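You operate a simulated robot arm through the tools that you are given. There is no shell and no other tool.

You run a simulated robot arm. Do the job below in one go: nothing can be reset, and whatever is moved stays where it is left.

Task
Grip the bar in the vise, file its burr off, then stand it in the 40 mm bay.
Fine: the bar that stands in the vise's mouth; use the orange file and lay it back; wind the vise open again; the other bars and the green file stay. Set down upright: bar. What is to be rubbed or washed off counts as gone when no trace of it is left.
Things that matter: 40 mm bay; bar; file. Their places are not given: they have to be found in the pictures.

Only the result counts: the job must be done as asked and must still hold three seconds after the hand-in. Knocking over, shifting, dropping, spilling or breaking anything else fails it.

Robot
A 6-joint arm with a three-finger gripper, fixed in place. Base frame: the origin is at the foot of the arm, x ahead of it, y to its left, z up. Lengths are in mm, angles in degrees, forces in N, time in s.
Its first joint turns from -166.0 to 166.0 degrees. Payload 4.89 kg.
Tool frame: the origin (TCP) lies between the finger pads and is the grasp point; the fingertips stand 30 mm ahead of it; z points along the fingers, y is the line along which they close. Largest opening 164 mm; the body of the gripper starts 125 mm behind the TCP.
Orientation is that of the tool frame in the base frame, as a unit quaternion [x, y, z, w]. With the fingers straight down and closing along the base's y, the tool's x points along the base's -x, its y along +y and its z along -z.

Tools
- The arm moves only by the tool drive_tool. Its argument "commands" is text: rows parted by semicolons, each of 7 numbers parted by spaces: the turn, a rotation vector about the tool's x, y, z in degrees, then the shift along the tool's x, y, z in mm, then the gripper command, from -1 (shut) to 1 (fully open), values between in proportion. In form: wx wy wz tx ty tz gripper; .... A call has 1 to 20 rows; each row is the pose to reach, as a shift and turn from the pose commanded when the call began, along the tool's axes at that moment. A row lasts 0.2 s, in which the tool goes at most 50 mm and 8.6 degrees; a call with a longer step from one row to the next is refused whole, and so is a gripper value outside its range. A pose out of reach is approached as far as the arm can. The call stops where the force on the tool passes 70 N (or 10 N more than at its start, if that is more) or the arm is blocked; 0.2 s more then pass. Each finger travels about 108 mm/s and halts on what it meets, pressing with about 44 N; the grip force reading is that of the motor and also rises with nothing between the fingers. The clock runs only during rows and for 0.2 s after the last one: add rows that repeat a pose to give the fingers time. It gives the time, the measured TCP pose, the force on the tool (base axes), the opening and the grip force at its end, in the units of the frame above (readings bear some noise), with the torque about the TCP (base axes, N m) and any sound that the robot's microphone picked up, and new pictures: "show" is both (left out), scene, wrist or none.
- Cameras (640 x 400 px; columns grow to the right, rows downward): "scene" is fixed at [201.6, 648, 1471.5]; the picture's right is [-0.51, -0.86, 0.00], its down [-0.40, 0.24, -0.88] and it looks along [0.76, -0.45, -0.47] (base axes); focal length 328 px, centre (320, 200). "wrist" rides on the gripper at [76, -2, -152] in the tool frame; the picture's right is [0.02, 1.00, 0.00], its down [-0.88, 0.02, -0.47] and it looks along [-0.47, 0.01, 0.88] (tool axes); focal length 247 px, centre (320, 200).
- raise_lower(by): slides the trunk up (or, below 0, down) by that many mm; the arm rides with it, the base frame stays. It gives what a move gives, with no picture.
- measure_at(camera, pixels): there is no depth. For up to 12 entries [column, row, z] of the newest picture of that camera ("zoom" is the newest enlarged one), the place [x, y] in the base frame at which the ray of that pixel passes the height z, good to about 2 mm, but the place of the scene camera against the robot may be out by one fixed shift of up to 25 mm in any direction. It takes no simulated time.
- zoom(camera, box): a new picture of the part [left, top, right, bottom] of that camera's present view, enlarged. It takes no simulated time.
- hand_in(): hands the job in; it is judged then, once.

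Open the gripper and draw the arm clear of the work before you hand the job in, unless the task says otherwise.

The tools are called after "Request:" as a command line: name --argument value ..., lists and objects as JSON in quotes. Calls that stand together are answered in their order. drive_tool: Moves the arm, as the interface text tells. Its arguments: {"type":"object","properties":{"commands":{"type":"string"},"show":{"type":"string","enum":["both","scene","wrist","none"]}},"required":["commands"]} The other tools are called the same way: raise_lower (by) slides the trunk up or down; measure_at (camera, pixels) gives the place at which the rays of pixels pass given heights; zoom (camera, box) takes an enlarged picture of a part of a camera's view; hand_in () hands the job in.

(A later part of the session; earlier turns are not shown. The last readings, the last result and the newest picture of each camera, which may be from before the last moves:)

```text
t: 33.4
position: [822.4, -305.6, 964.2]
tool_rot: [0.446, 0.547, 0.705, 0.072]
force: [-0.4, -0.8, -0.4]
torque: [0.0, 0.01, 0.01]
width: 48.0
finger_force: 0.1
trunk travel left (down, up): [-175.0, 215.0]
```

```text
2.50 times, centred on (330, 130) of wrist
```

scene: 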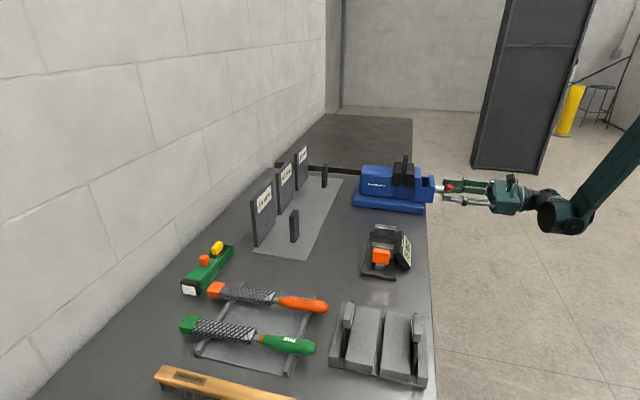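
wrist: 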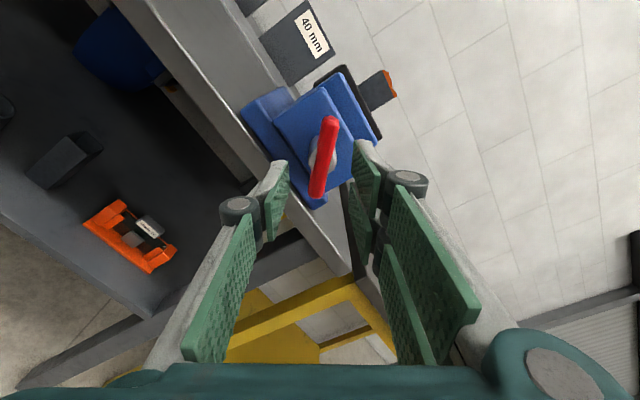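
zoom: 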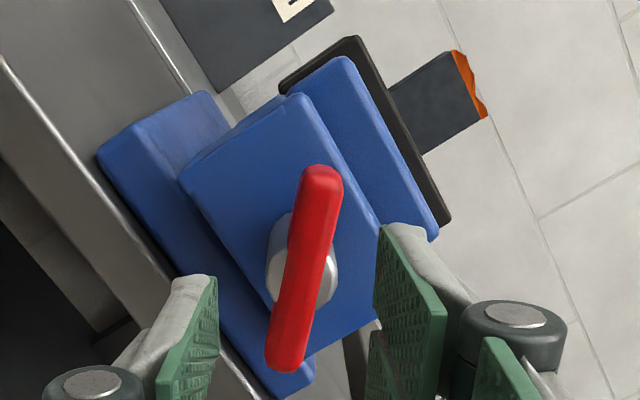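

The jaws stay closed on the bar while the handle only sprang back partway, so the screw is elastic. I re-insert and turn again to see how torque builds with angle.

Request:
drive_tool --commands "0 0 8 0 0 0 -0.4146; 0 0 16 0 0 0 -0.4146; 0 0 16 0 0 30 -0.4146; 0 0 16 0 0 60 -0.4146; 0 0 24 0 0 60 -0.4146; 0 0 32 0 0 60 -0.4146; 0 0 40 0 0 60 -0.4146; 0 0 48 0 0 60 -0.4146; 0 0 56 0 0 60 -0.4146; 0 0 64 0 0 60 -0.4146; 0 0 64 0 0 60 -0.4146" --show "wrist"

Request:
zoom --camera "wrist" --box '[200, 80, 440, 230]'

```text
t: 35.8
position: [865.7, -263.1, 964.1]
tool_rot: [0.669, 0.226, 0.635, -0.314]
force: [3.4, -1.6, 1.8]
torque: [-0.01, -0.22, -0.08]
width: 49.8
finger_force: 1.6
trunk travel left (down, up): [-175.0, 215.0]
```

wrist: 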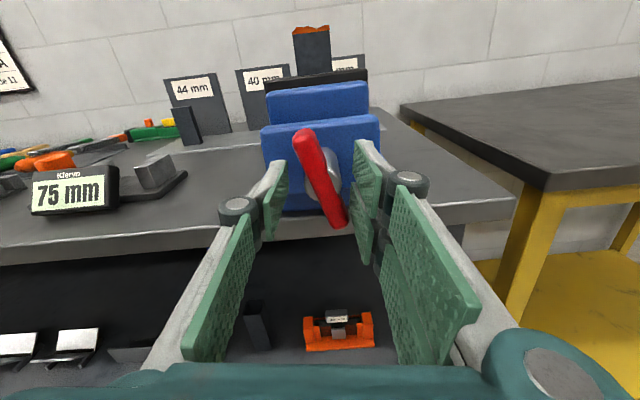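

```text
2.67 times, centred on (320, 155) of wrist
```

zoom: 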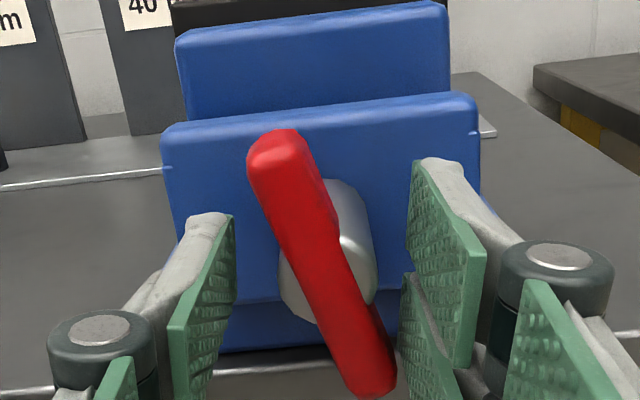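

Torque already 0.23 N·m at this angle. I turn on another 40°, then 32° more, reading torque.

Request:
drive_tool --commands "0 0 8 0 0 0 -0.4146; 0 0 16 0 0 0 -0.4146; 0 0 24 0 0 0 -0.4146; 0 0 32 0 0 0 -0.4146; 0 0 40 0 0 0 -0.4146; 0 0 40 0 0 0 -0.4146; 0 0 40 0 0 0 -0.4146" --show "none"

Request:
drive_tool --commands "0 0 8 0 0 0 -0.4146; 0 0 16 0 0 0 -0.4146; 0 0 24 0 0 0 -0.4146; 0 0 32 0 0 0 -0.4146; 0 0 32 0 0 0 -0.4146; 0 0 32 0 0 0 -0.4146" --show "wrist"

Request:
zoom --camera "wrist" --box '[200, 80, 440, 230]'

Request:
zoom --camera "scene" --box '[385, 150, 435, 190]'

```text
t: 37.4
position: [864.5, -263.7, 965.1]
tool_rot: [0.706, -0.016, 0.49, -0.511]
force: [1.3, -3.8, -8.3]
torque: [-0.34, 0.1, -0.11]
width: 52.0
finger_force: 3.9
trunk travel left (down, up): [-175.0, 215.0]
```

```text
t: 38.8
position: [863.9, -262.1, 964.1]
tool_rot: [0.674, -0.209, 0.331, -0.627]
force: [4.9, 2.2, -7.3]
torque: [-0.25, -0.17, -0.15]
width: 51.4
finger_force: 4.0
trunk travel left (down, up): [-175.0, 215.0]
```

wrist: 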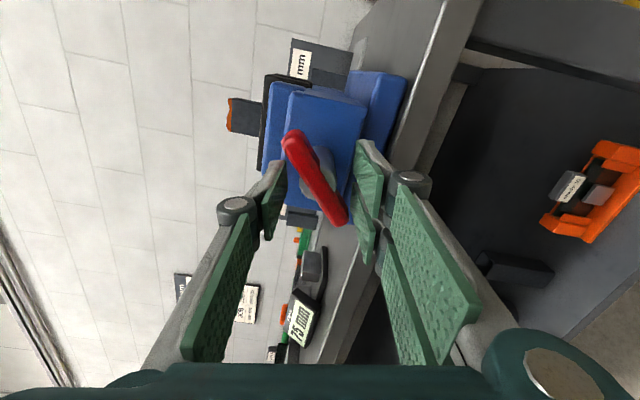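

```text
2.67 times, centred on (320, 155) of wrist
```

zoom: 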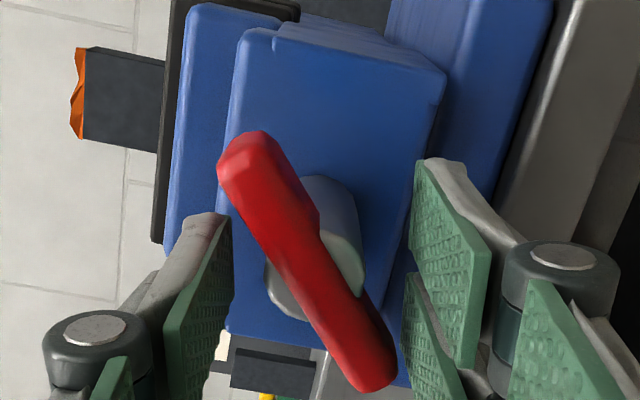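

```text
10.00 times, centred on (410, 170) of scene
```

zoom: 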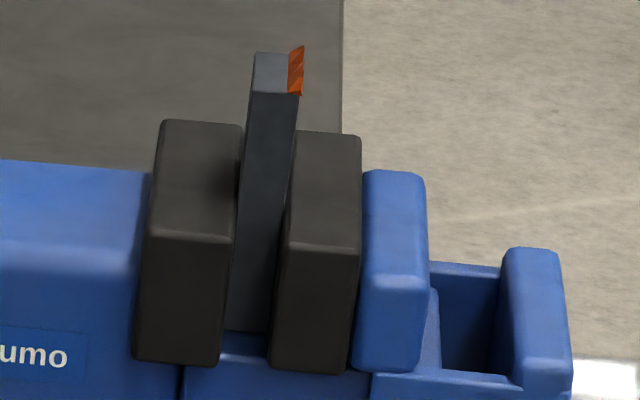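

The torque levels near 0.35 N·m with the jaws firmly closed. I ease the handle back slowly with the fingers in place to see where it stays by itself.

Request:
drive_tool --commands "0 0 -6 0 0 0 -0.4146; 0 0 -12 0 0 0 -0.4146; 0 0 -18 0 0 0 -0.4146; 0 0 -24 0 0 0 -0.4146; 0 0 -30 0 0 0 -0.4146; 0 0 -36 0 0 0 -0.4146; 0 0 -36 0 0 0 -0.4146" --show "wrist"

Request:
zoom --camera "wrist" --box '[200, 80, 440, 230]'

```text
t: 40.4
position: [865.1, -263.6, 965.4]
tool_rot: [0.706, 0.01, 0.507, -0.494]
force: [8.9, 3.0, -11.6]
torque: [-0.14, -0.18, -0.11]
width: 52.8
finger_force: 4.9
trunk travel left (down, up): [-175.0, 215.0]
```

wrist: 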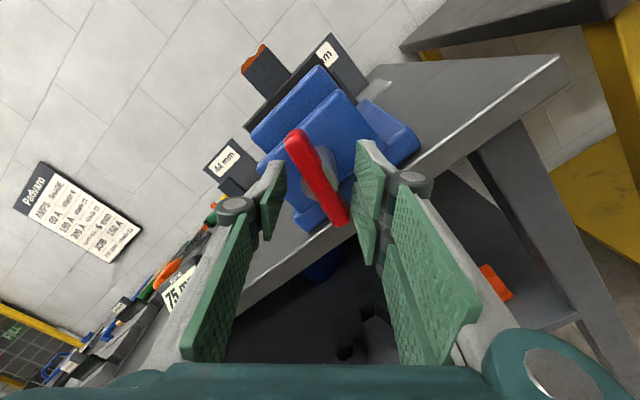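

```text
2.67 times, centred on (320, 155) of wrist
```

zoom: 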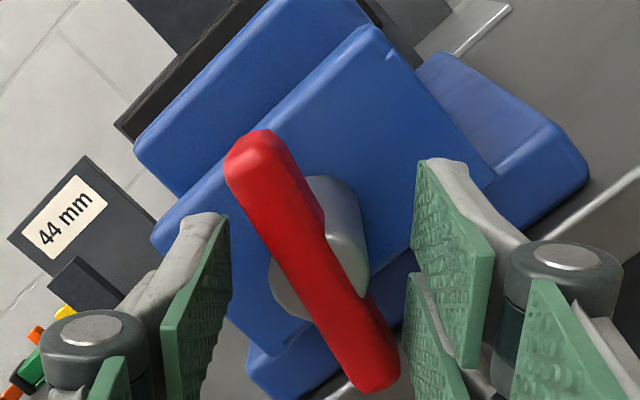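

The handle follows back under torque. I keep easing back to find its rest angle.

Request:
drive_tool --commands "0 0 -6 0 0 0 -0.4146; 0 0 -12 0 0 0 -0.4146; 0 0 -18 0 0 0 -0.4146; 0 0 -24 0 0 0 -0.4146; 0 0 -30 0 0 0 -0.4146; 0 0 -36 0 0 0 -0.4146; 0 0 -42 0 0 0 -0.4146; 0 0 -48 0 0 0 -0.4146; 0 0 -54 0 0 0 -0.4146; 0 0 -60 0 0 0 -0.4146; 0 0 -60 0 0 0 -0.4146" --show "wrist"

Request:
zoom --camera "wrist" --box '[200, 80, 440, 230]'

Request:
zoom --camera "scene" --box '[385, 150, 435, 190]'

```text
t: 42.8
position: [864.4, -262.9, 964.7]
tool_rot: [0.606, 0.362, 0.686, -0.174]
force: [-0.7, -0.3, 0.3]
torque: [-0.05, 0.0, 0.03]
width: 48.3
finger_force: 0.1
trunk travel left (down, up): [-175.0, 215.0]
```

wrist: 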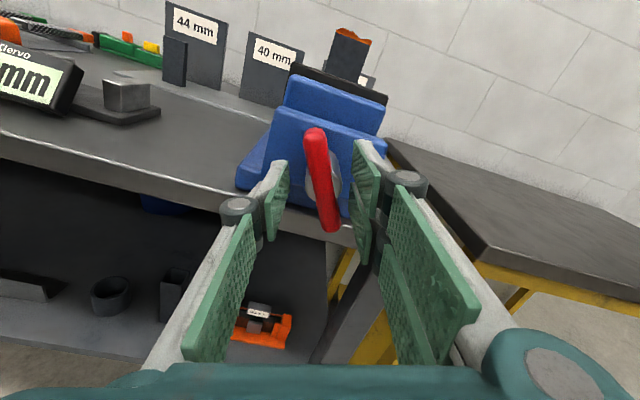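

```text
2.67 times, centred on (320, 155) of wrist
```

zoom: 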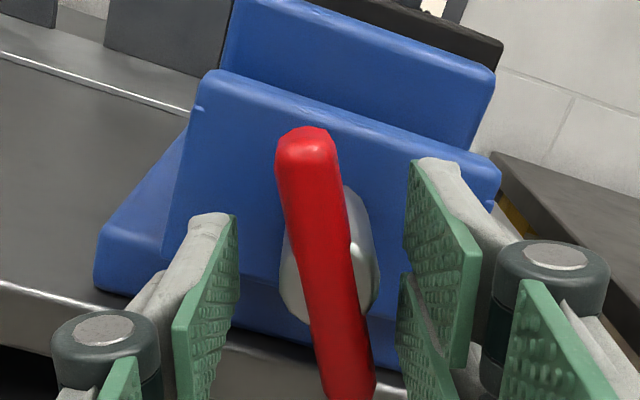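

```text
10.00 times, centred on (410, 170) of scene
```

zoom: 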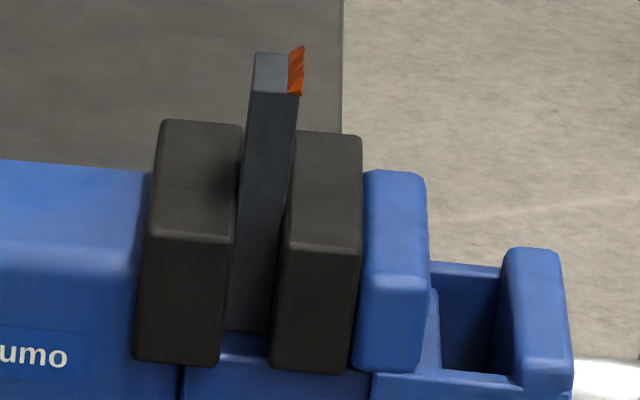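

The handle now rests freely with the bar visibly clamped between both jaws. I withdraw from the handle and unwind the wrist roll, backing away.

Request:
drive_tool --commands "0 0 0 0 0 -30 -0.4146; 0 0 0 0 0 -60 -0.4146; 0 0 -8.5 0 0 -70 -0.4146; 0 0 -17 0 0 -80 -0.4146; 0 0 -25.5 0 0 -90 -0.4146; 0 0 -34 0 0 -100 -0.4146; 0 0 -42.5 0 0 -110 -0.4146; 0 0 -51 0 0 -120 -0.4146; 0 0 -59.5 0 0 -130 -0.4146; 0 0 -68 0 0 -140 -0.4146; 0 0 -76.5 0 0 -150 -0.4146; 0 0 -85 0 0 -150 -0.4146; 0 0 -93.5 0 0 -150 -0.4146; 0 0 -102 0 0 -150 0; 0 0 -110.5 0 0 -150 0; 0 0 -119 0 0 -150 0; 0 0 -127.5 0 0 -150 0; 0 0 -136 0 0 -150 0.5; 0 0 -144.5 0 0 -150 1; 0 0 -153 0 0 -150 1" --show "both"

Request:
zoom --camera "scene" --box '[385, 150, 465, 200]'

Request:
zoom --camera "wrist" --box '[220, 20, 380, 130]'

```text
t: 47.0
position: [758.2, -368.9, 964.7]
tool_rot: [-0.211, 0.674, 0.329, 0.627]
force: [0.1, -0.2, -0.2]
torque: [-0.01, 0.06, 0.03]
width: 164.1
finger_force: 0.1
trunk travel left (down, up): [-175.0, 215.0]
```

scene: 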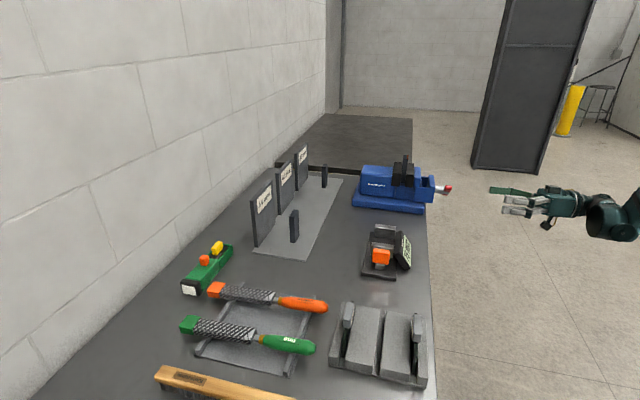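
wrist: 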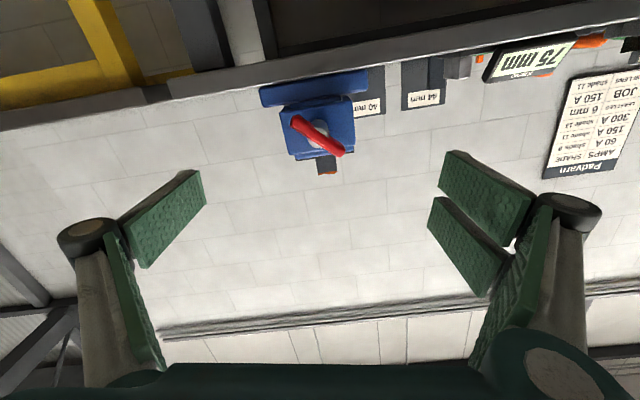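

```text
8.00 times, centred on (425, 175) of scene
```

zoom: 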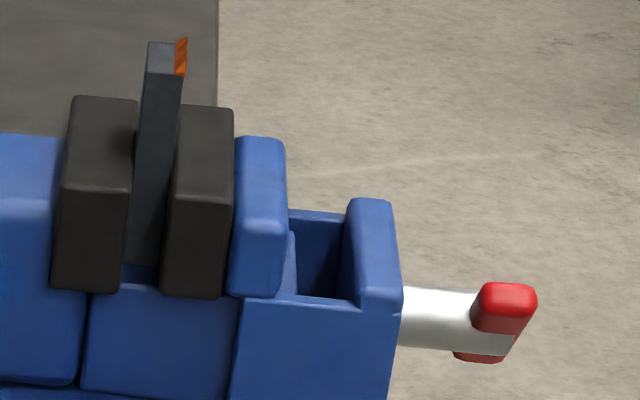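

```text
3.64 times, centred on (300, 75) of wrist
```

zoom: 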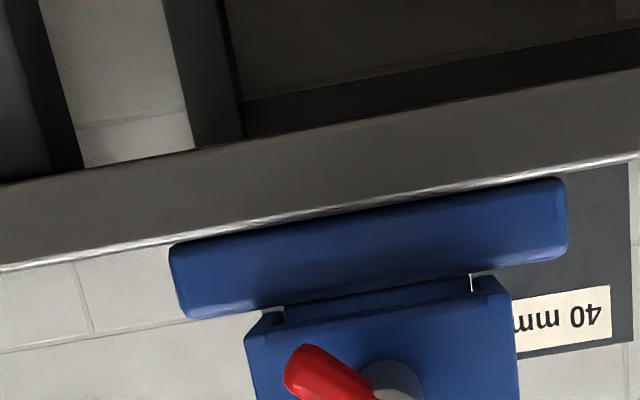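

The bar stays clamped with the handle at rest. I lift, then swing back to tool-down over the file rack.

Request:
drive_tool --commands "0 0 -5 -45 0 -10 1; 0 0 -10 -90 0 -20 1; 0 0 -10 -90 0 -20 1" --show "none"

Request:
drive_tool --commands "2.07 4.99 2.07 -8.2 39.4 22.9 1; 4.14 9.99 4.14 -16.5 78.8 45.8 1; 6.2 14.98 6.2 -24.7 118.1 68.8 1; 8.27 19.98 8.27 -32.9 157.5 91.7 1; 10.34 24.97 10.34 -41.2 196.9 114.6 1; 12.41 29.97 12.41 -49.4 236.3 137.5 1; 14.48 34.96 14.48 -57.6 275.7 160.4 1; 16.55 39.96 16.55 -65.9 315.1 183.3 1; 18.62 44.95 18.62 -74.1 354.4 206.3 1; 20.69 49.95 20.69 -82.4 393.8 229.2 1; 22.76 54.94 22.76 -90.6 433.2 252.1 1; 24.83 59.94 24.83 -98.8 472.6 275 1; 26.9 64.93 26.9 -107.1 512 297.9 1; 28.96 69.92 28.96 -115.3 551.4 320.8 1; 31.03 74.92 31.03 -123.5 590.7 343.8 1; 33.1 79.91 33.1 -131.8 630.1 366.7 1; 35.17 84.91 35.17 -140 669.5 389.6 1; 35.17 84.91 35.17 -140 669.5 389.6 1"

```text
t: 47.8
position: [755.1, -396.5, 1052.3]
tool_rot: [-0.267, 0.654, 0.273, 0.653]
force: [-0.2, -0.4, -0.5]
torque: [-0.03, -0.02, -0.01]
width: 164.1
finger_force: 0.0
trunk travel left (down, up): [-175.0, 215.0]
```

```text
t: 51.6
position: [557.3, 352.1, 1199.7]
tool_rot: [0.0, 1.0, 0.004, -0.003]
force: [1.6, 0.9, -0.4]
torque: [-0.09, 0.14, -0.01]
width: 164.1
finger_force: 0.2
trunk travel left (down, up): [-175.0, 215.0]
```

scene: 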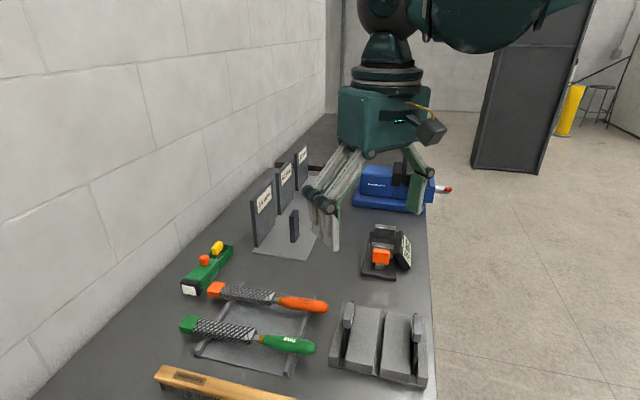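
wrist: 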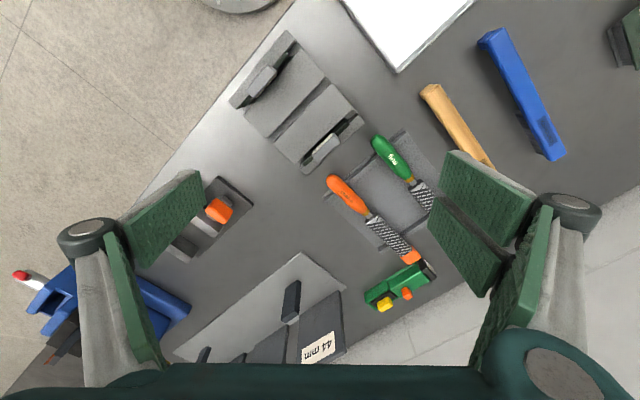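

The orange file lies from (333,182) to (412,258). I zoom to measure it.

Request:
zoom --camera "wrist" --box '[300, 140, 460, 280]'

```text
2.86 times, centred on (380, 210) of wrist
```

zoom: 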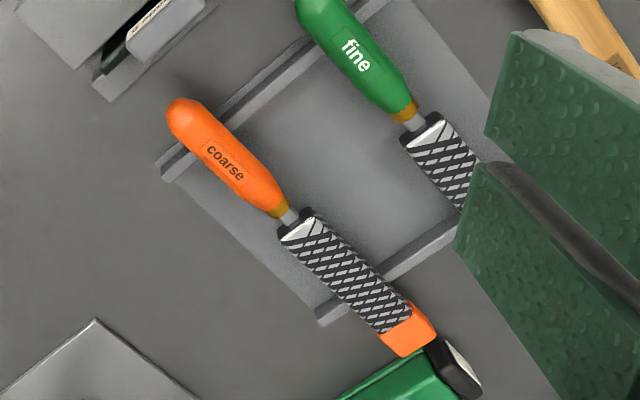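

Request:
measure_at --camera "zoom" --pixels '[[180, 108, 930], [278, 210, 930], [300, 232, 925], [395, 327, 925], [418, 348, 925], [280, 240, 920], [318, 212, 920], [165, 172, 910], [325, 320, 910], [285, 85, 910], [180, 108, 950], [278, 210, 950]]'

Request:
measure_at --camera "scene" --pixels '[[327, 306, 930], [279, 298, 930], [215, 288, 930], [327, 306, 950], [279, 298, 950], [215, 288, 950], [203, 357, 905], [291, 376, 905], [308, 314, 905], [273, 302, 920]]'

```text
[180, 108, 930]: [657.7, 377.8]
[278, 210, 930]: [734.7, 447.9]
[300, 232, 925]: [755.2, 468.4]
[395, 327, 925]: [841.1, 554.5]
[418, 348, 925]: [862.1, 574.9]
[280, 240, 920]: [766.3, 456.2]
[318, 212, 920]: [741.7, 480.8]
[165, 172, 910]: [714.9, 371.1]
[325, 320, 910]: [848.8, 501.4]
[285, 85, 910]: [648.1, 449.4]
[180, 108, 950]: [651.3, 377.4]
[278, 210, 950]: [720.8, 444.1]
```

```text
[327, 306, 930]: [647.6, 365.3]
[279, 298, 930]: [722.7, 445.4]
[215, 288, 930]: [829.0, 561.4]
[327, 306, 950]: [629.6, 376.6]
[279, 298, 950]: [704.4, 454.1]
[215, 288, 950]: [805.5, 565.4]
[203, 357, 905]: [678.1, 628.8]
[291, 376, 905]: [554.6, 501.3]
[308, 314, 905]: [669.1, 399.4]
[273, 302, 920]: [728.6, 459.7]
```

The file's axis runs along +a (45°), handle front at about (735,448). I roll the tool −45° so the fingers close across it and move above the grip spot near (721,434).

Request:
drive_tool --commands "0 0 -7.5 -27.3 13.7 16.7 1; 0 0 -15 -54.7 27.3 33.3 1; 0 0 -22.5 -82 41 50 1; 0 0 -30 -109.3 54.7 66.7 1; 0 0 -37.5 -136.7 68.3 83.3 1; 0 0 -45 -164 82 100 1; 0 0 -45 -164 82 100 1"

Request:
zoom --camera "wrist" --box '[220, 60, 420, 260]'

```text
t: 53.2
position: [722.5, 436.8, 1101.1]
tool_rot: [-0.383, 0.924, 0.005, 0.0]
force: [0.5, 0.7, 0.3]
torque: [-0.05, 0.11, 0.02]
width: 163.7
finger_force: 0.0
trunk travel left (down, up): [-175.0, 215.0]
```

scene: 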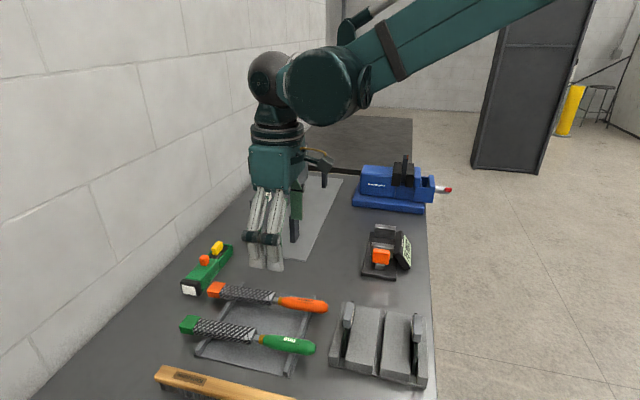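
wrist: 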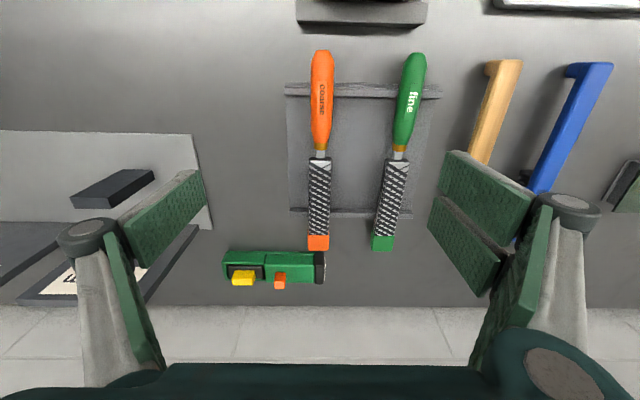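

```text
2.00 times, centred on (320, 160) of wrist
```

zoom: 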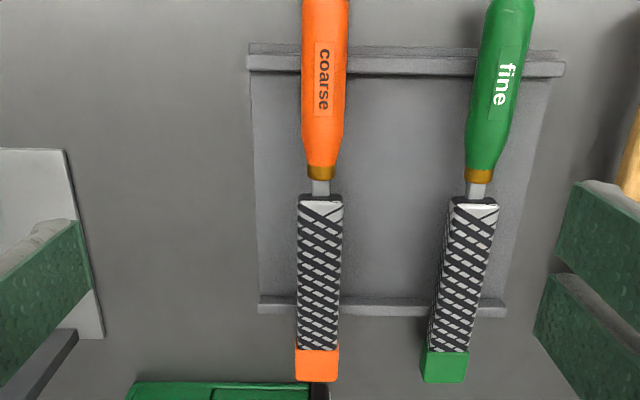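

Aligned well: the file runs straight along column 320. I measure blade corners, handle and tray in this view to triangulate heights against the previous view.

Request:
measure_at --camera "zoom" --pixels '[[298, 203, 920], [342, 203, 920], [296, 350, 920], [339, 350, 920], [322, 172, 930], [318, 366, 920], [250, 70, 910], [260, 310, 910], [564, 76, 910], [303, 130, 930], [342, 130, 930], [66, 150, 905]]'

Request:
measure_at --camera "wrist" --pixels '[[321, 50, 930], [321, 50, 950], [193, 134, 905], [213, 229, 905], [285, 96, 910]]'

```text
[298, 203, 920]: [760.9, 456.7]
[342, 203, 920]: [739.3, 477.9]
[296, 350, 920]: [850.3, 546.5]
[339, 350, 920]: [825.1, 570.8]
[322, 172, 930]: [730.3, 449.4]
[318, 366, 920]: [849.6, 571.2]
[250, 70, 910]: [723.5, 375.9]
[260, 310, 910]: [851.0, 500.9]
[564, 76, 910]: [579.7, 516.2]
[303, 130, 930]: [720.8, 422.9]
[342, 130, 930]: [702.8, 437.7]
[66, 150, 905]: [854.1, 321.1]
```

```text
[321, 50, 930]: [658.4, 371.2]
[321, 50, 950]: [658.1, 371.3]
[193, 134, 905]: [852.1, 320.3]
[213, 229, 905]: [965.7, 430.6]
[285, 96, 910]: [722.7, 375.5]
```

Bench is about z 900; the green file is only ~100 mm beside the orange one, so I narrow the opening to 70 mm and descend to z≈1000 for a closer look.

Request:
drive_tool --commands "0 0 0 0 0 0 -0.146; 0 0 0 0 0 0 -0.146; 0 0 0 -3 0 30 -0.146; 0 0 0 -3 0 65 -0.146; 0 0 0 -3 0 100 -0.146; 0 0 0 -3 0 100 -0.146"

Request:
zoom --camera "wrist" --box '[220, 60, 420, 260]'

Request:
zoom --camera "scene" --box '[170, 240, 350, 390]'

```text
t: 54.6
position: [724.3, 438.1, 999.1]
tool_rot: [-0.382, 0.924, 0.004, 0.0]
force: [0.8, 0.4, 0.2]
torque: [0.0, 0.04, -0.02]
width: 70.3
finger_force: 0.1
trunk travel left (down, up): [-175.0, 215.0]
```

scene: 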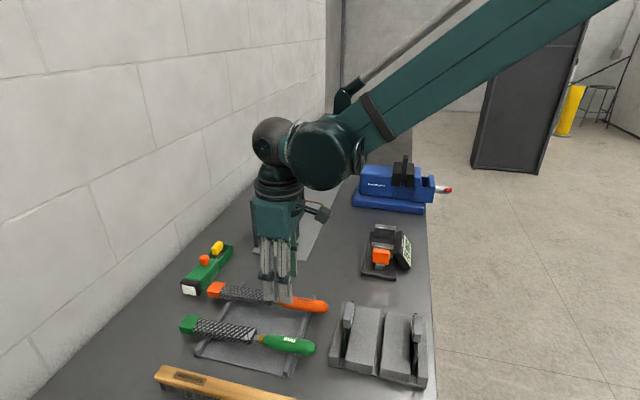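
wrist: 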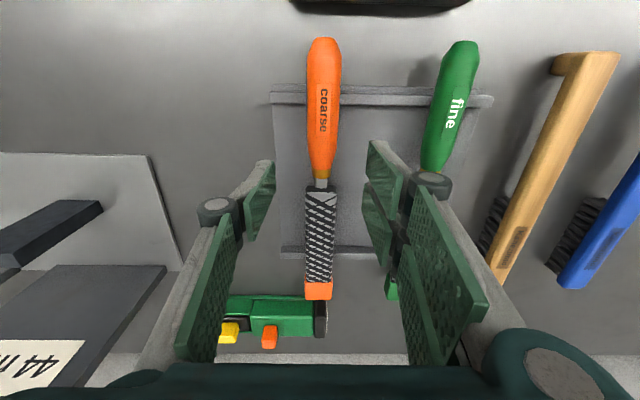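

```text
2.00 times, centred on (320, 160) of wrist
```

zoom: 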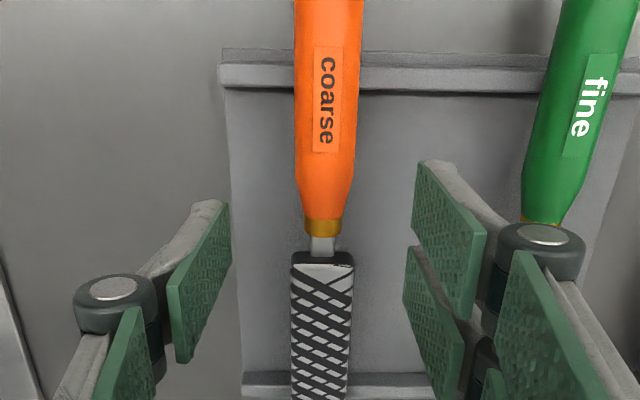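

```text
2.67 times, centred on (260, 315) of scene
```

zoom: 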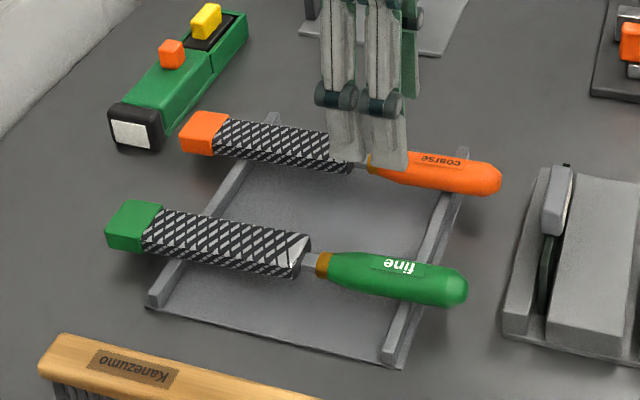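

I measure the same blade, handle and rail features from this lower view.

Request:
measure_at --camera "zoom" --pixels '[[291, 265, 920], [355, 265, 920], [291, 265, 940], [355, 265, 940], [323, 222, 930], [298, 150, 930], [362, 150, 930], [219, 64, 910], [219, 64, 930], [222, 88, 910], [323, 236, 920], [245, 375, 910]]'

Request:
measure_at --camera "wrist" --pixels '[[322, 38, 930], [305, 282, 920], [333, 282, 920], [318, 299, 920], [147, 156, 900], [181, 270, 900], [271, 92, 915], [490, 96, 915], [282, 256, 915]]'

```text
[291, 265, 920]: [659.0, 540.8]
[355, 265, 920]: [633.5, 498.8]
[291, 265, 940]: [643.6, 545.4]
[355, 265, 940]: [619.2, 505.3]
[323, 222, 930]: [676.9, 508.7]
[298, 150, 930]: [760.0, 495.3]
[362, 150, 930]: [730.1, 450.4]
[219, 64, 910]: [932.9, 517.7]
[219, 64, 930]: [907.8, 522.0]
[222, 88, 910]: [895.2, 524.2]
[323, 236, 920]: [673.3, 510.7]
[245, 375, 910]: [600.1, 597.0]
```

```text
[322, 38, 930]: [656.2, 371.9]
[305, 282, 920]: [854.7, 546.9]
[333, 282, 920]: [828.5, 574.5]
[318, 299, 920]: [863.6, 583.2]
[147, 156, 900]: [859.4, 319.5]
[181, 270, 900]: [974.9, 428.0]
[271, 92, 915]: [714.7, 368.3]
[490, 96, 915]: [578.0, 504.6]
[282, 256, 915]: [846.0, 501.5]
```

The newest zoom was the scene's, so I repeat those points in wrist pixels.

Request:
measure_at --camera "wrist" --pixels '[[305.5, 192.5, 920], [337.5, 192.5, 920], [305.5, 192.5, 940], [337.5, 192.5, 940], [321.5, 171, 930], [309, 135, 930], [341, 135, 930], [269.5, 92, 910], [269.5, 92, 930], [305, 282, 940], [333, 282, 940]]'

```text
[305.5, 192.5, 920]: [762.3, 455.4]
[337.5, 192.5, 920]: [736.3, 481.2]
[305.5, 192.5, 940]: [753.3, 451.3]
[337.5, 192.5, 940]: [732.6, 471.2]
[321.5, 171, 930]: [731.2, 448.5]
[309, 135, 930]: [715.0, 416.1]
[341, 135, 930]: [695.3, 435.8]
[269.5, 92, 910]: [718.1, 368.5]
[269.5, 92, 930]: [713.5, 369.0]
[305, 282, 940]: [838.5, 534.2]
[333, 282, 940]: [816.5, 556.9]
```

Bench/sheet z is about 902, file axis at b≈-198.7. I shift to the handle's front third (a≈809), lower to TCP z≈940 (tips ~8 mm above the tray), still open.

Request:
drive_tool --commands "0 0 0 6 1.8 0 -0.146; 0 0 0 13 3.6 15 -0.146; 0 0 0 13 3.6 30 -0.146; 0 0 0 13 3.6 45 -0.146; 0 0 0 13 3.6 59 -0.146; 0 0 0 13 3.6 59 -0.146"

Request:
zoom --camera "wrist" --box '[220, 60, 420, 260]'

Request:
zoom --camera "scene" --box '[200, 260, 350, 360]'

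```text
t: 56.0
position: [712.8, 432.4, 940.6]
tool_rot: [-0.383, 0.924, 0.005, 0.0]
force: [-0.2, -0.8, 0.7]
torque: [-0.03, -0.01, -0.02]
width: 70.0
finger_force: 0.0
trunk travel left (down, up): [-175.0, 215.0]
```

scene: 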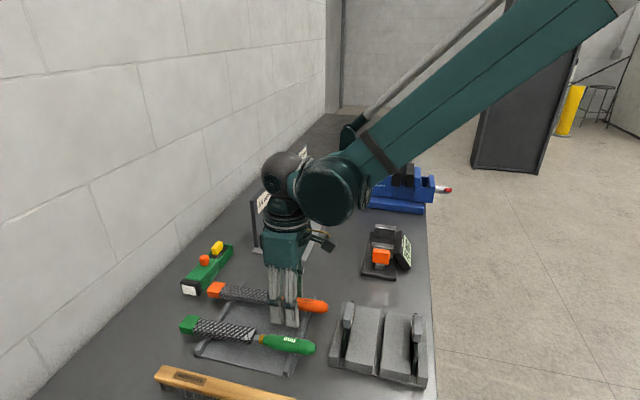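
wrist: 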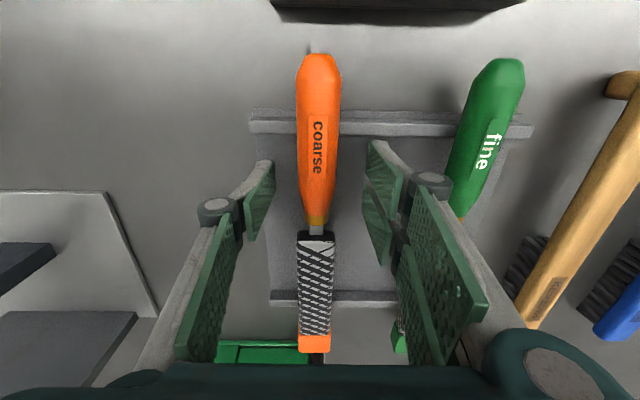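

```text
2.00 times, centred on (320, 160) of wrist
```

zoom: 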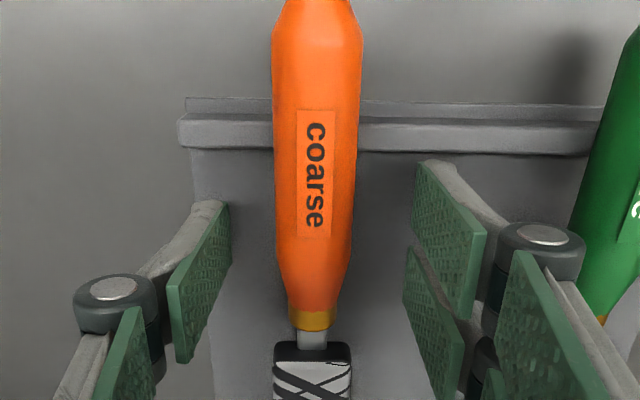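

```text
4.00 times, centred on (275, 310) of scene
```

zoom: 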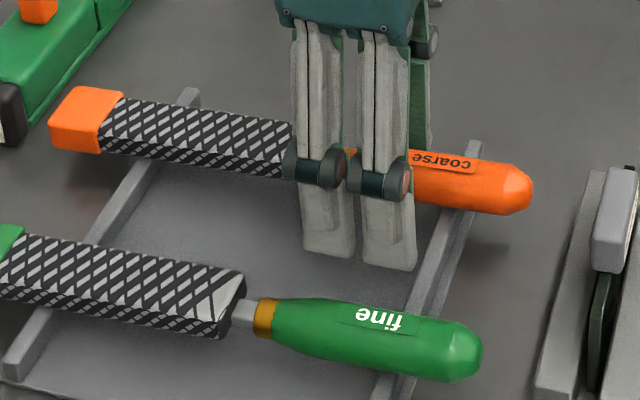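

The handle is centred between the fingers (col ~318) but the taper starts right here, so I step 7 mm back along the handle and close the gripper.

Request:
drive_tool --commands "0 0 0 7 0 0 -0.146; 0 0 0 7 0 0 -0.146; 0 0 0 7 0 0 -1; 0 0 0 7 0 0 -1; 0 0 0 7 0 0 -1; 0 0 0 7 0 0 -1"

Request:
zoom --camera "wrist" --box '[220, 60, 420, 260]'

```text
t: 57.2
position: [707.6, 429.5, 938.7]
tool_rot: [-0.382, 0.924, 0.006, 0.001]
force: [9.6, 8.6, 0.5]
torque: [0.02, 0.14, -0.19]
width: 27.7
finger_force: 44.1
trunk travel left (down, up): [-175.0, 215.0]
stopped in row 6: the force on the tool passed its limit at 71 N (the readings are from after the stop); the commanded pose is now the measured one
```

scene: 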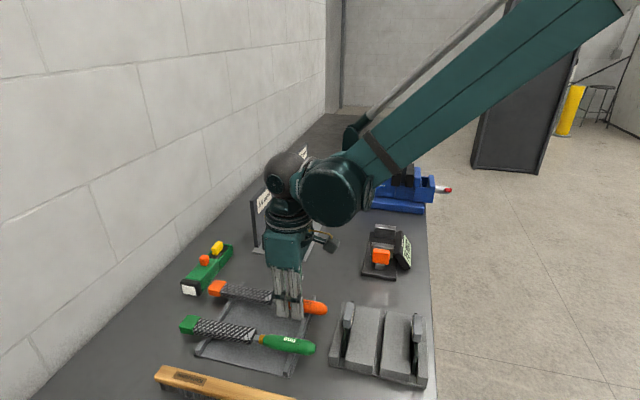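
wrist: 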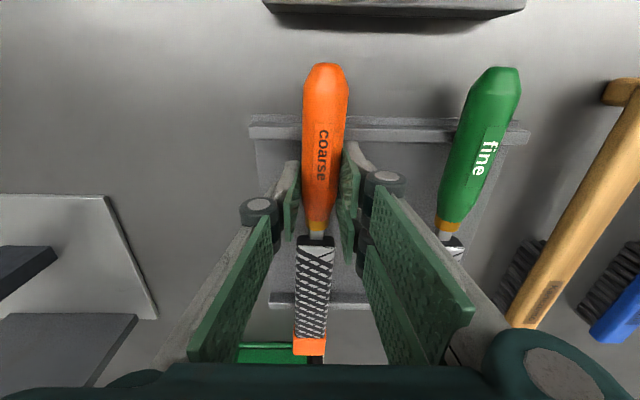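

```text
2.00 times, centred on (320, 160) of wrist
```

zoom: 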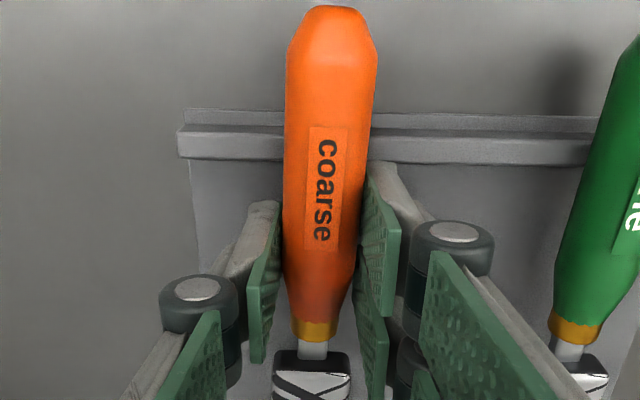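

The file is gripped (27.7 mm, 44 N). I lift it gently straight up and check for droop.

Request:
drive_tool --commands "0 0 0 0 0 -10 -1; 0 0 0 0 0 -25 -1; 0 0 0 0 0 -50 -1; 0 0 0 0 0 -85 -1; 0 0 0 0 0 -120 -1; 0 0 0 0 0 -160 -1; 0 0 0 0 0 -160 -1"

Request:
zoom --camera "scene" --box '[180, 180, 360, 330]'

```text
t: 58.8
position: [708.0, 427.3, 1101.8]
tool_rot: [-0.384, 0.923, 0.006, 0.002]
force: [-0.3, -0.6, -3.5]
torque: [-0.16, 0.18, 0.02]
width: 27.7
finger_force: 44.7
trunk travel left (down, up): [-175.0, 215.0]
```

scene: 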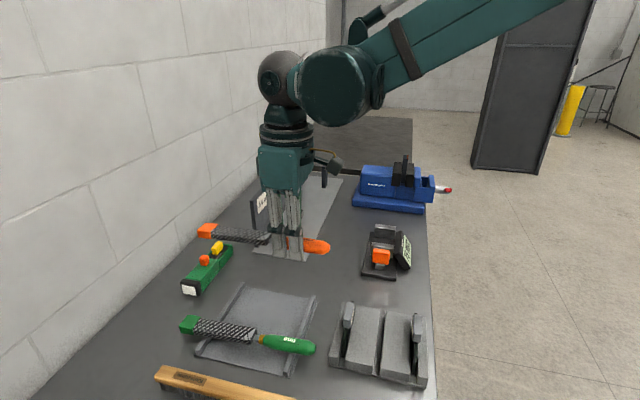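
wrist: 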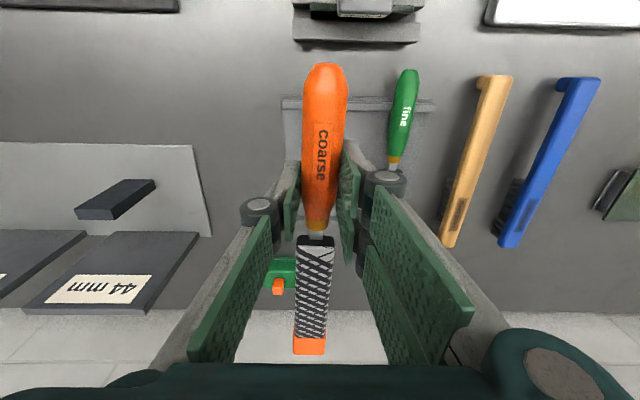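

```text
2.67 times, centred on (270, 255) of scene
```

zoom: 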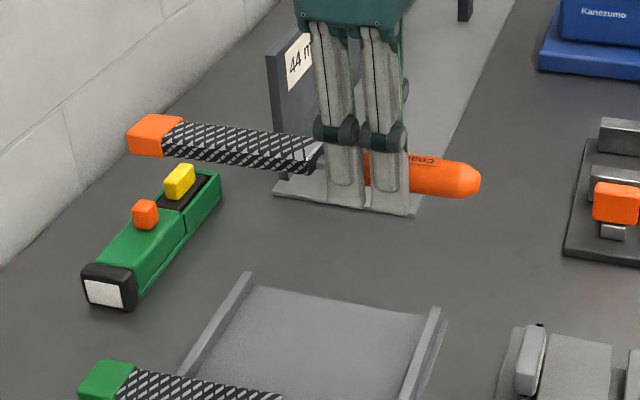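

The file hangs level, about 0.36 kg. I measure where the blade lies relative to the tool.

Request:
measure_at --camera "wrist" --pixels '[[298, 237, 1093], [334, 237, 1093], [294, 336, 1093], [327, 336, 1093], [293, 354, 1093], [325, 354, 1093], [325, 64, 1095], [316, 232, 1093]]'

Request:
zoom --camera "wrist" --box '[220, 200, 420, 360]'

```text
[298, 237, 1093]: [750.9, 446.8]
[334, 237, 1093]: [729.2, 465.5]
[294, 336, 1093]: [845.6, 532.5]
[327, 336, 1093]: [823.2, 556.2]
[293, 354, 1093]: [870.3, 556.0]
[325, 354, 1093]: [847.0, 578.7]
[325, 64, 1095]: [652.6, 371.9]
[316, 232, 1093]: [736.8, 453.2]
```

```text
2.50 times, centred on (320, 280) of wrist
```

zoom: 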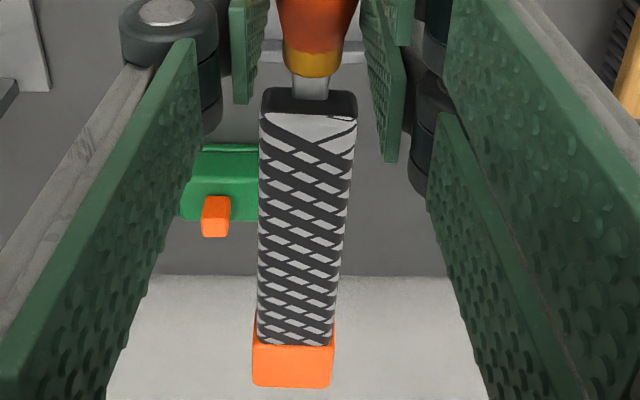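

The blade spans about 43–172 mm ahead of the TCP, ~18 mm below it. The burr sits at about (975,-155,1074). I raise and carry the file, same orientation, to a spot short of the bar.

Request:
drive_tool --commands "0 0 0 0 0 -35 -1; 0 0 0 0 0 -70 -1; 0 0 0 20.9 -39.7 -70 -1; 0 0 0 41.8 -79.5 -70 -1; 0 0 0 62.6 -119.2 -70 -1; 0 0 0 83.5 -158.9 -70 -1; 0 0 0 104.4 -198.7 -70 -1; 0 0 0 125.3 -238.4 -70 -1; 0 0 0 146.2 -278.1 -70 -1; 0 0 0 167 -317.9 -70 -1; 0 0 0 187.9 -357.6 -70 -1; 0 0 0 208.8 -397.3 -70 -1; 0 0 0 229.7 -437.1 -70 -1; 0 0 0 250.6 -476.8 -70 -1; 0 0 0 271.4 -516.5 -70 -1; 0 0 0 292.3 -556.3 -70 -1; 0 0 0 313.2 -596 -70 -1; 0 0 0 333 -596 -70 -1; 0 0 0 333 -596 -70 -1"

Request:
zoom --camera "wrist" --box '[200, 180, 440, 370]'

Request:
zoom --camera "scene" --box '[350, 100, 510, 200]'

```text
t: 62.8
position: [893.6, -229.0, 1161.3]
tool_rot: [-0.382, 0.924, 0.004, 0.001]
force: [0.4, -0.3, -3.7]
torque: [-0.14, 0.26, 0.01]
width: 27.5
finger_force: 43.9
trunk travel left (down, up): [-175.0, 215.0]
```

scene: 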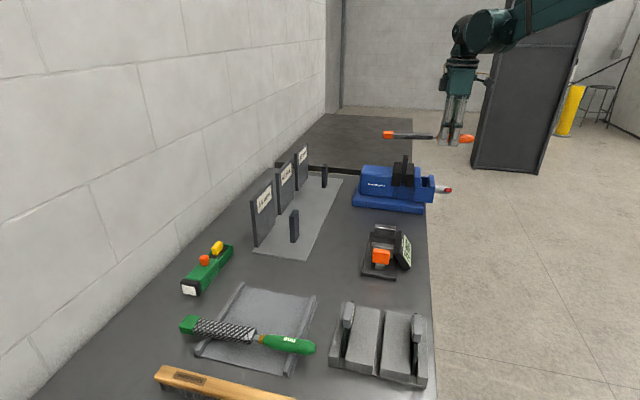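
wrist: 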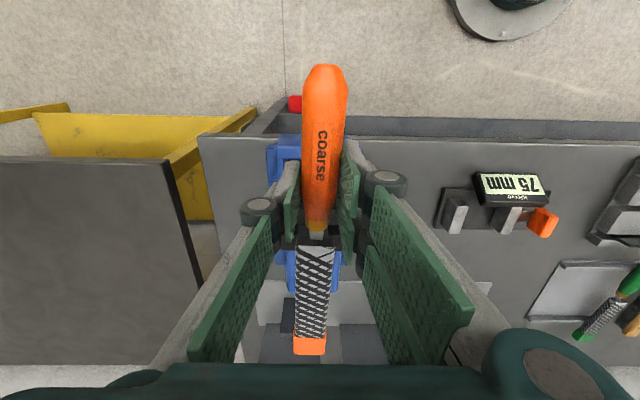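

```text
2.11 times, centred on (320, 275) of wrist
```

zoom: 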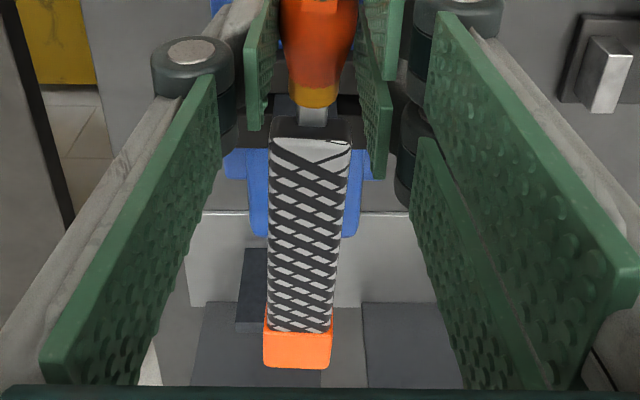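

```text
4.00 times, centred on (430, 150) of scene
```

zoom: 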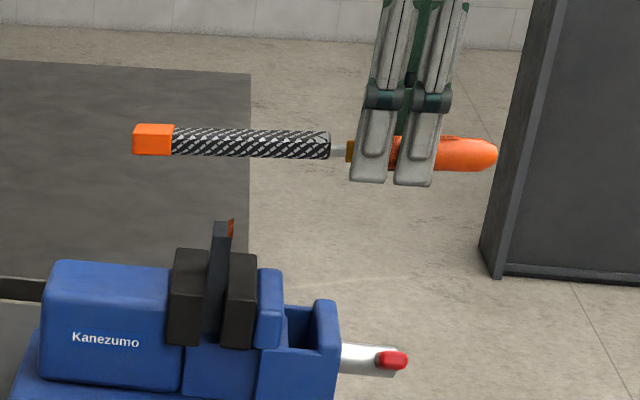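

Side view shows the blade's underside ~65 mm above the bar top at scene (406,155). I shift 25 mm toward the bar and lower to just above it (TCP z≈1108).

Request:
drive_tool --commands "0 0 0 -12 -1 20 -1; 0 0 0 -25 -1 40 -1; 0 0 0 -25 -1 53 -1; 0 0 0 -25 -1 53 -1" --show "scene"

Request:
zoom --camera "scene" --box '[370, 120, 470, 182]'

```text
t: 63.8
position: [911.6, -212.6, 1109.6]
tool_rot: [-0.384, 0.923, 0.006, 0.001]
force: [0.9, 0.2, -4.6]
torque: [-0.23, 0.3, -0.02]
width: 27.9
finger_force: 44.4
trunk travel left (down, up): [-175.0, 215.0]
```

scene: 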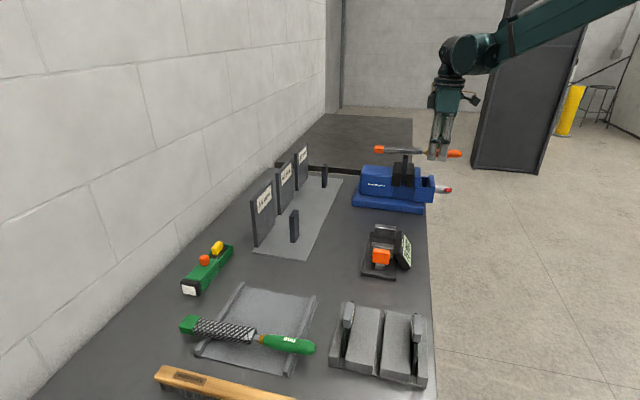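

```text
6.40 times, centred on (420, 151) of scene
```

zoom: 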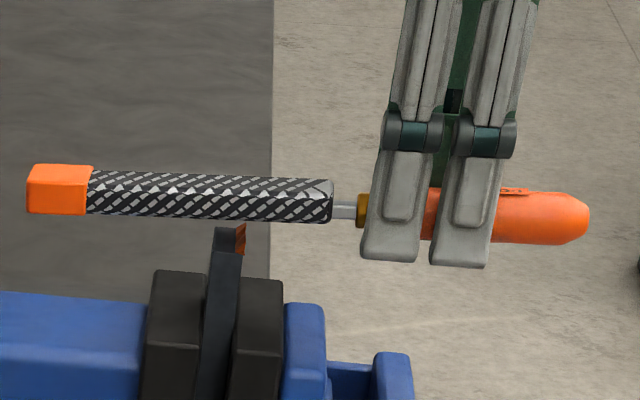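

About 15–18 mm remains between blade and bar top. I lower 12 mm and check the force.

Request:
drive_tool --commands "0 0 0 0 0 6 -1; 0 0 0 0 0 12 -1; 0 0 0 0 0 12 -1" --show "scene"

Request:
zoom --camera "scene" --box '[370, 120, 470, 182]'

```text
t: 64.6
position: [911.8, -212.2, 1097.8]
tool_rot: [-0.383, 0.924, 0.006, 0.002]
force: [0.4, -0.4, -3.5]
torque: [-0.18, 0.26, -0.01]
width: 27.4
finger_force: 44.2
trunk travel left (down, up): [-175.0, 215.0]
```

scene: 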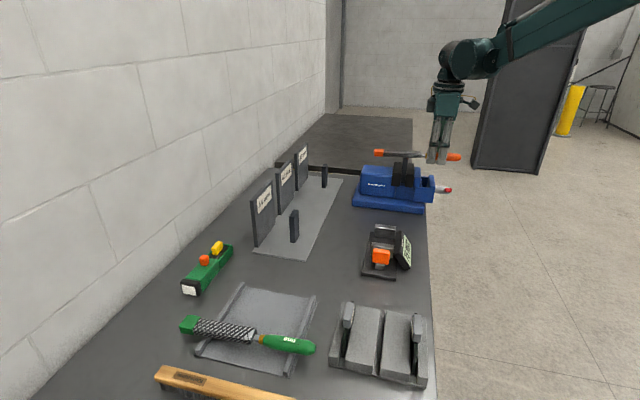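

```text
6.40 times, centred on (420, 151) of scene
```

zoom: 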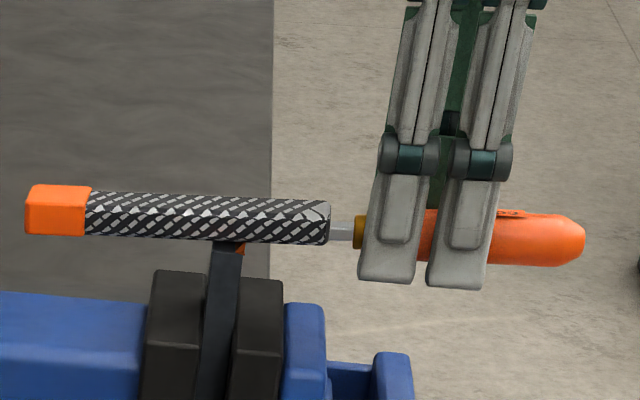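

Gap now about 4–5 mm. I lower in 2 mm steps.

Request:
drive_tool --commands "0 0 0 0 0 2.5 -1; 0 0 0 0 0 2.5 -1" --show "none"

Request:
drive_tool --commands "0 0 0 0 0 1.5 -1; 0 0 0 0 0 1.5 -1" --show "scene"

Request:
zoom --camera "scene" --box '[370, 120, 470, 182]'

```text
t: 65.2
position: [911.6, -212.3, 1095.1]
tool_rot: [-0.383, 0.924, 0.004, 0.002]
force: [-0.1, -0.1, -3.3]
torque: [-0.21, 0.19, -0.01]
width: 28.0
finger_force: 43.1
trunk travel left (down, up): [-175.0, 215.0]
```

```text
t: 65.8
position: [911.7, -212.3, 1094.6]
tool_rot: [-0.382, 0.924, 0.006, 0.002]
force: [4.6, -0.4, 13.6]
torque: [0.82, -1.42, -0.3]
width: 27.6
finger_force: 43.5
trunk travel left (down, up): [-175.0, 215.0]
```

scene: 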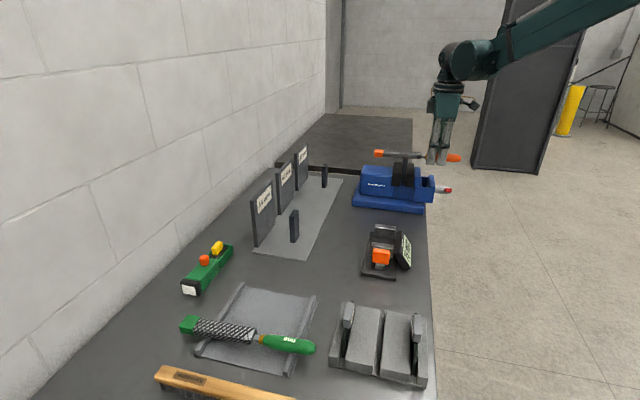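

```text
6.40 times, centred on (420, 151) of scene
```

zoom: 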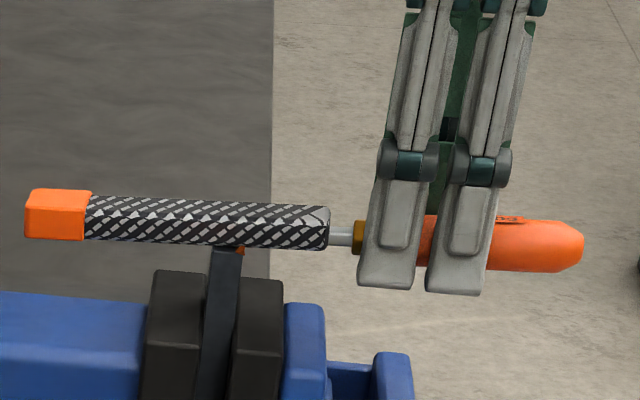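

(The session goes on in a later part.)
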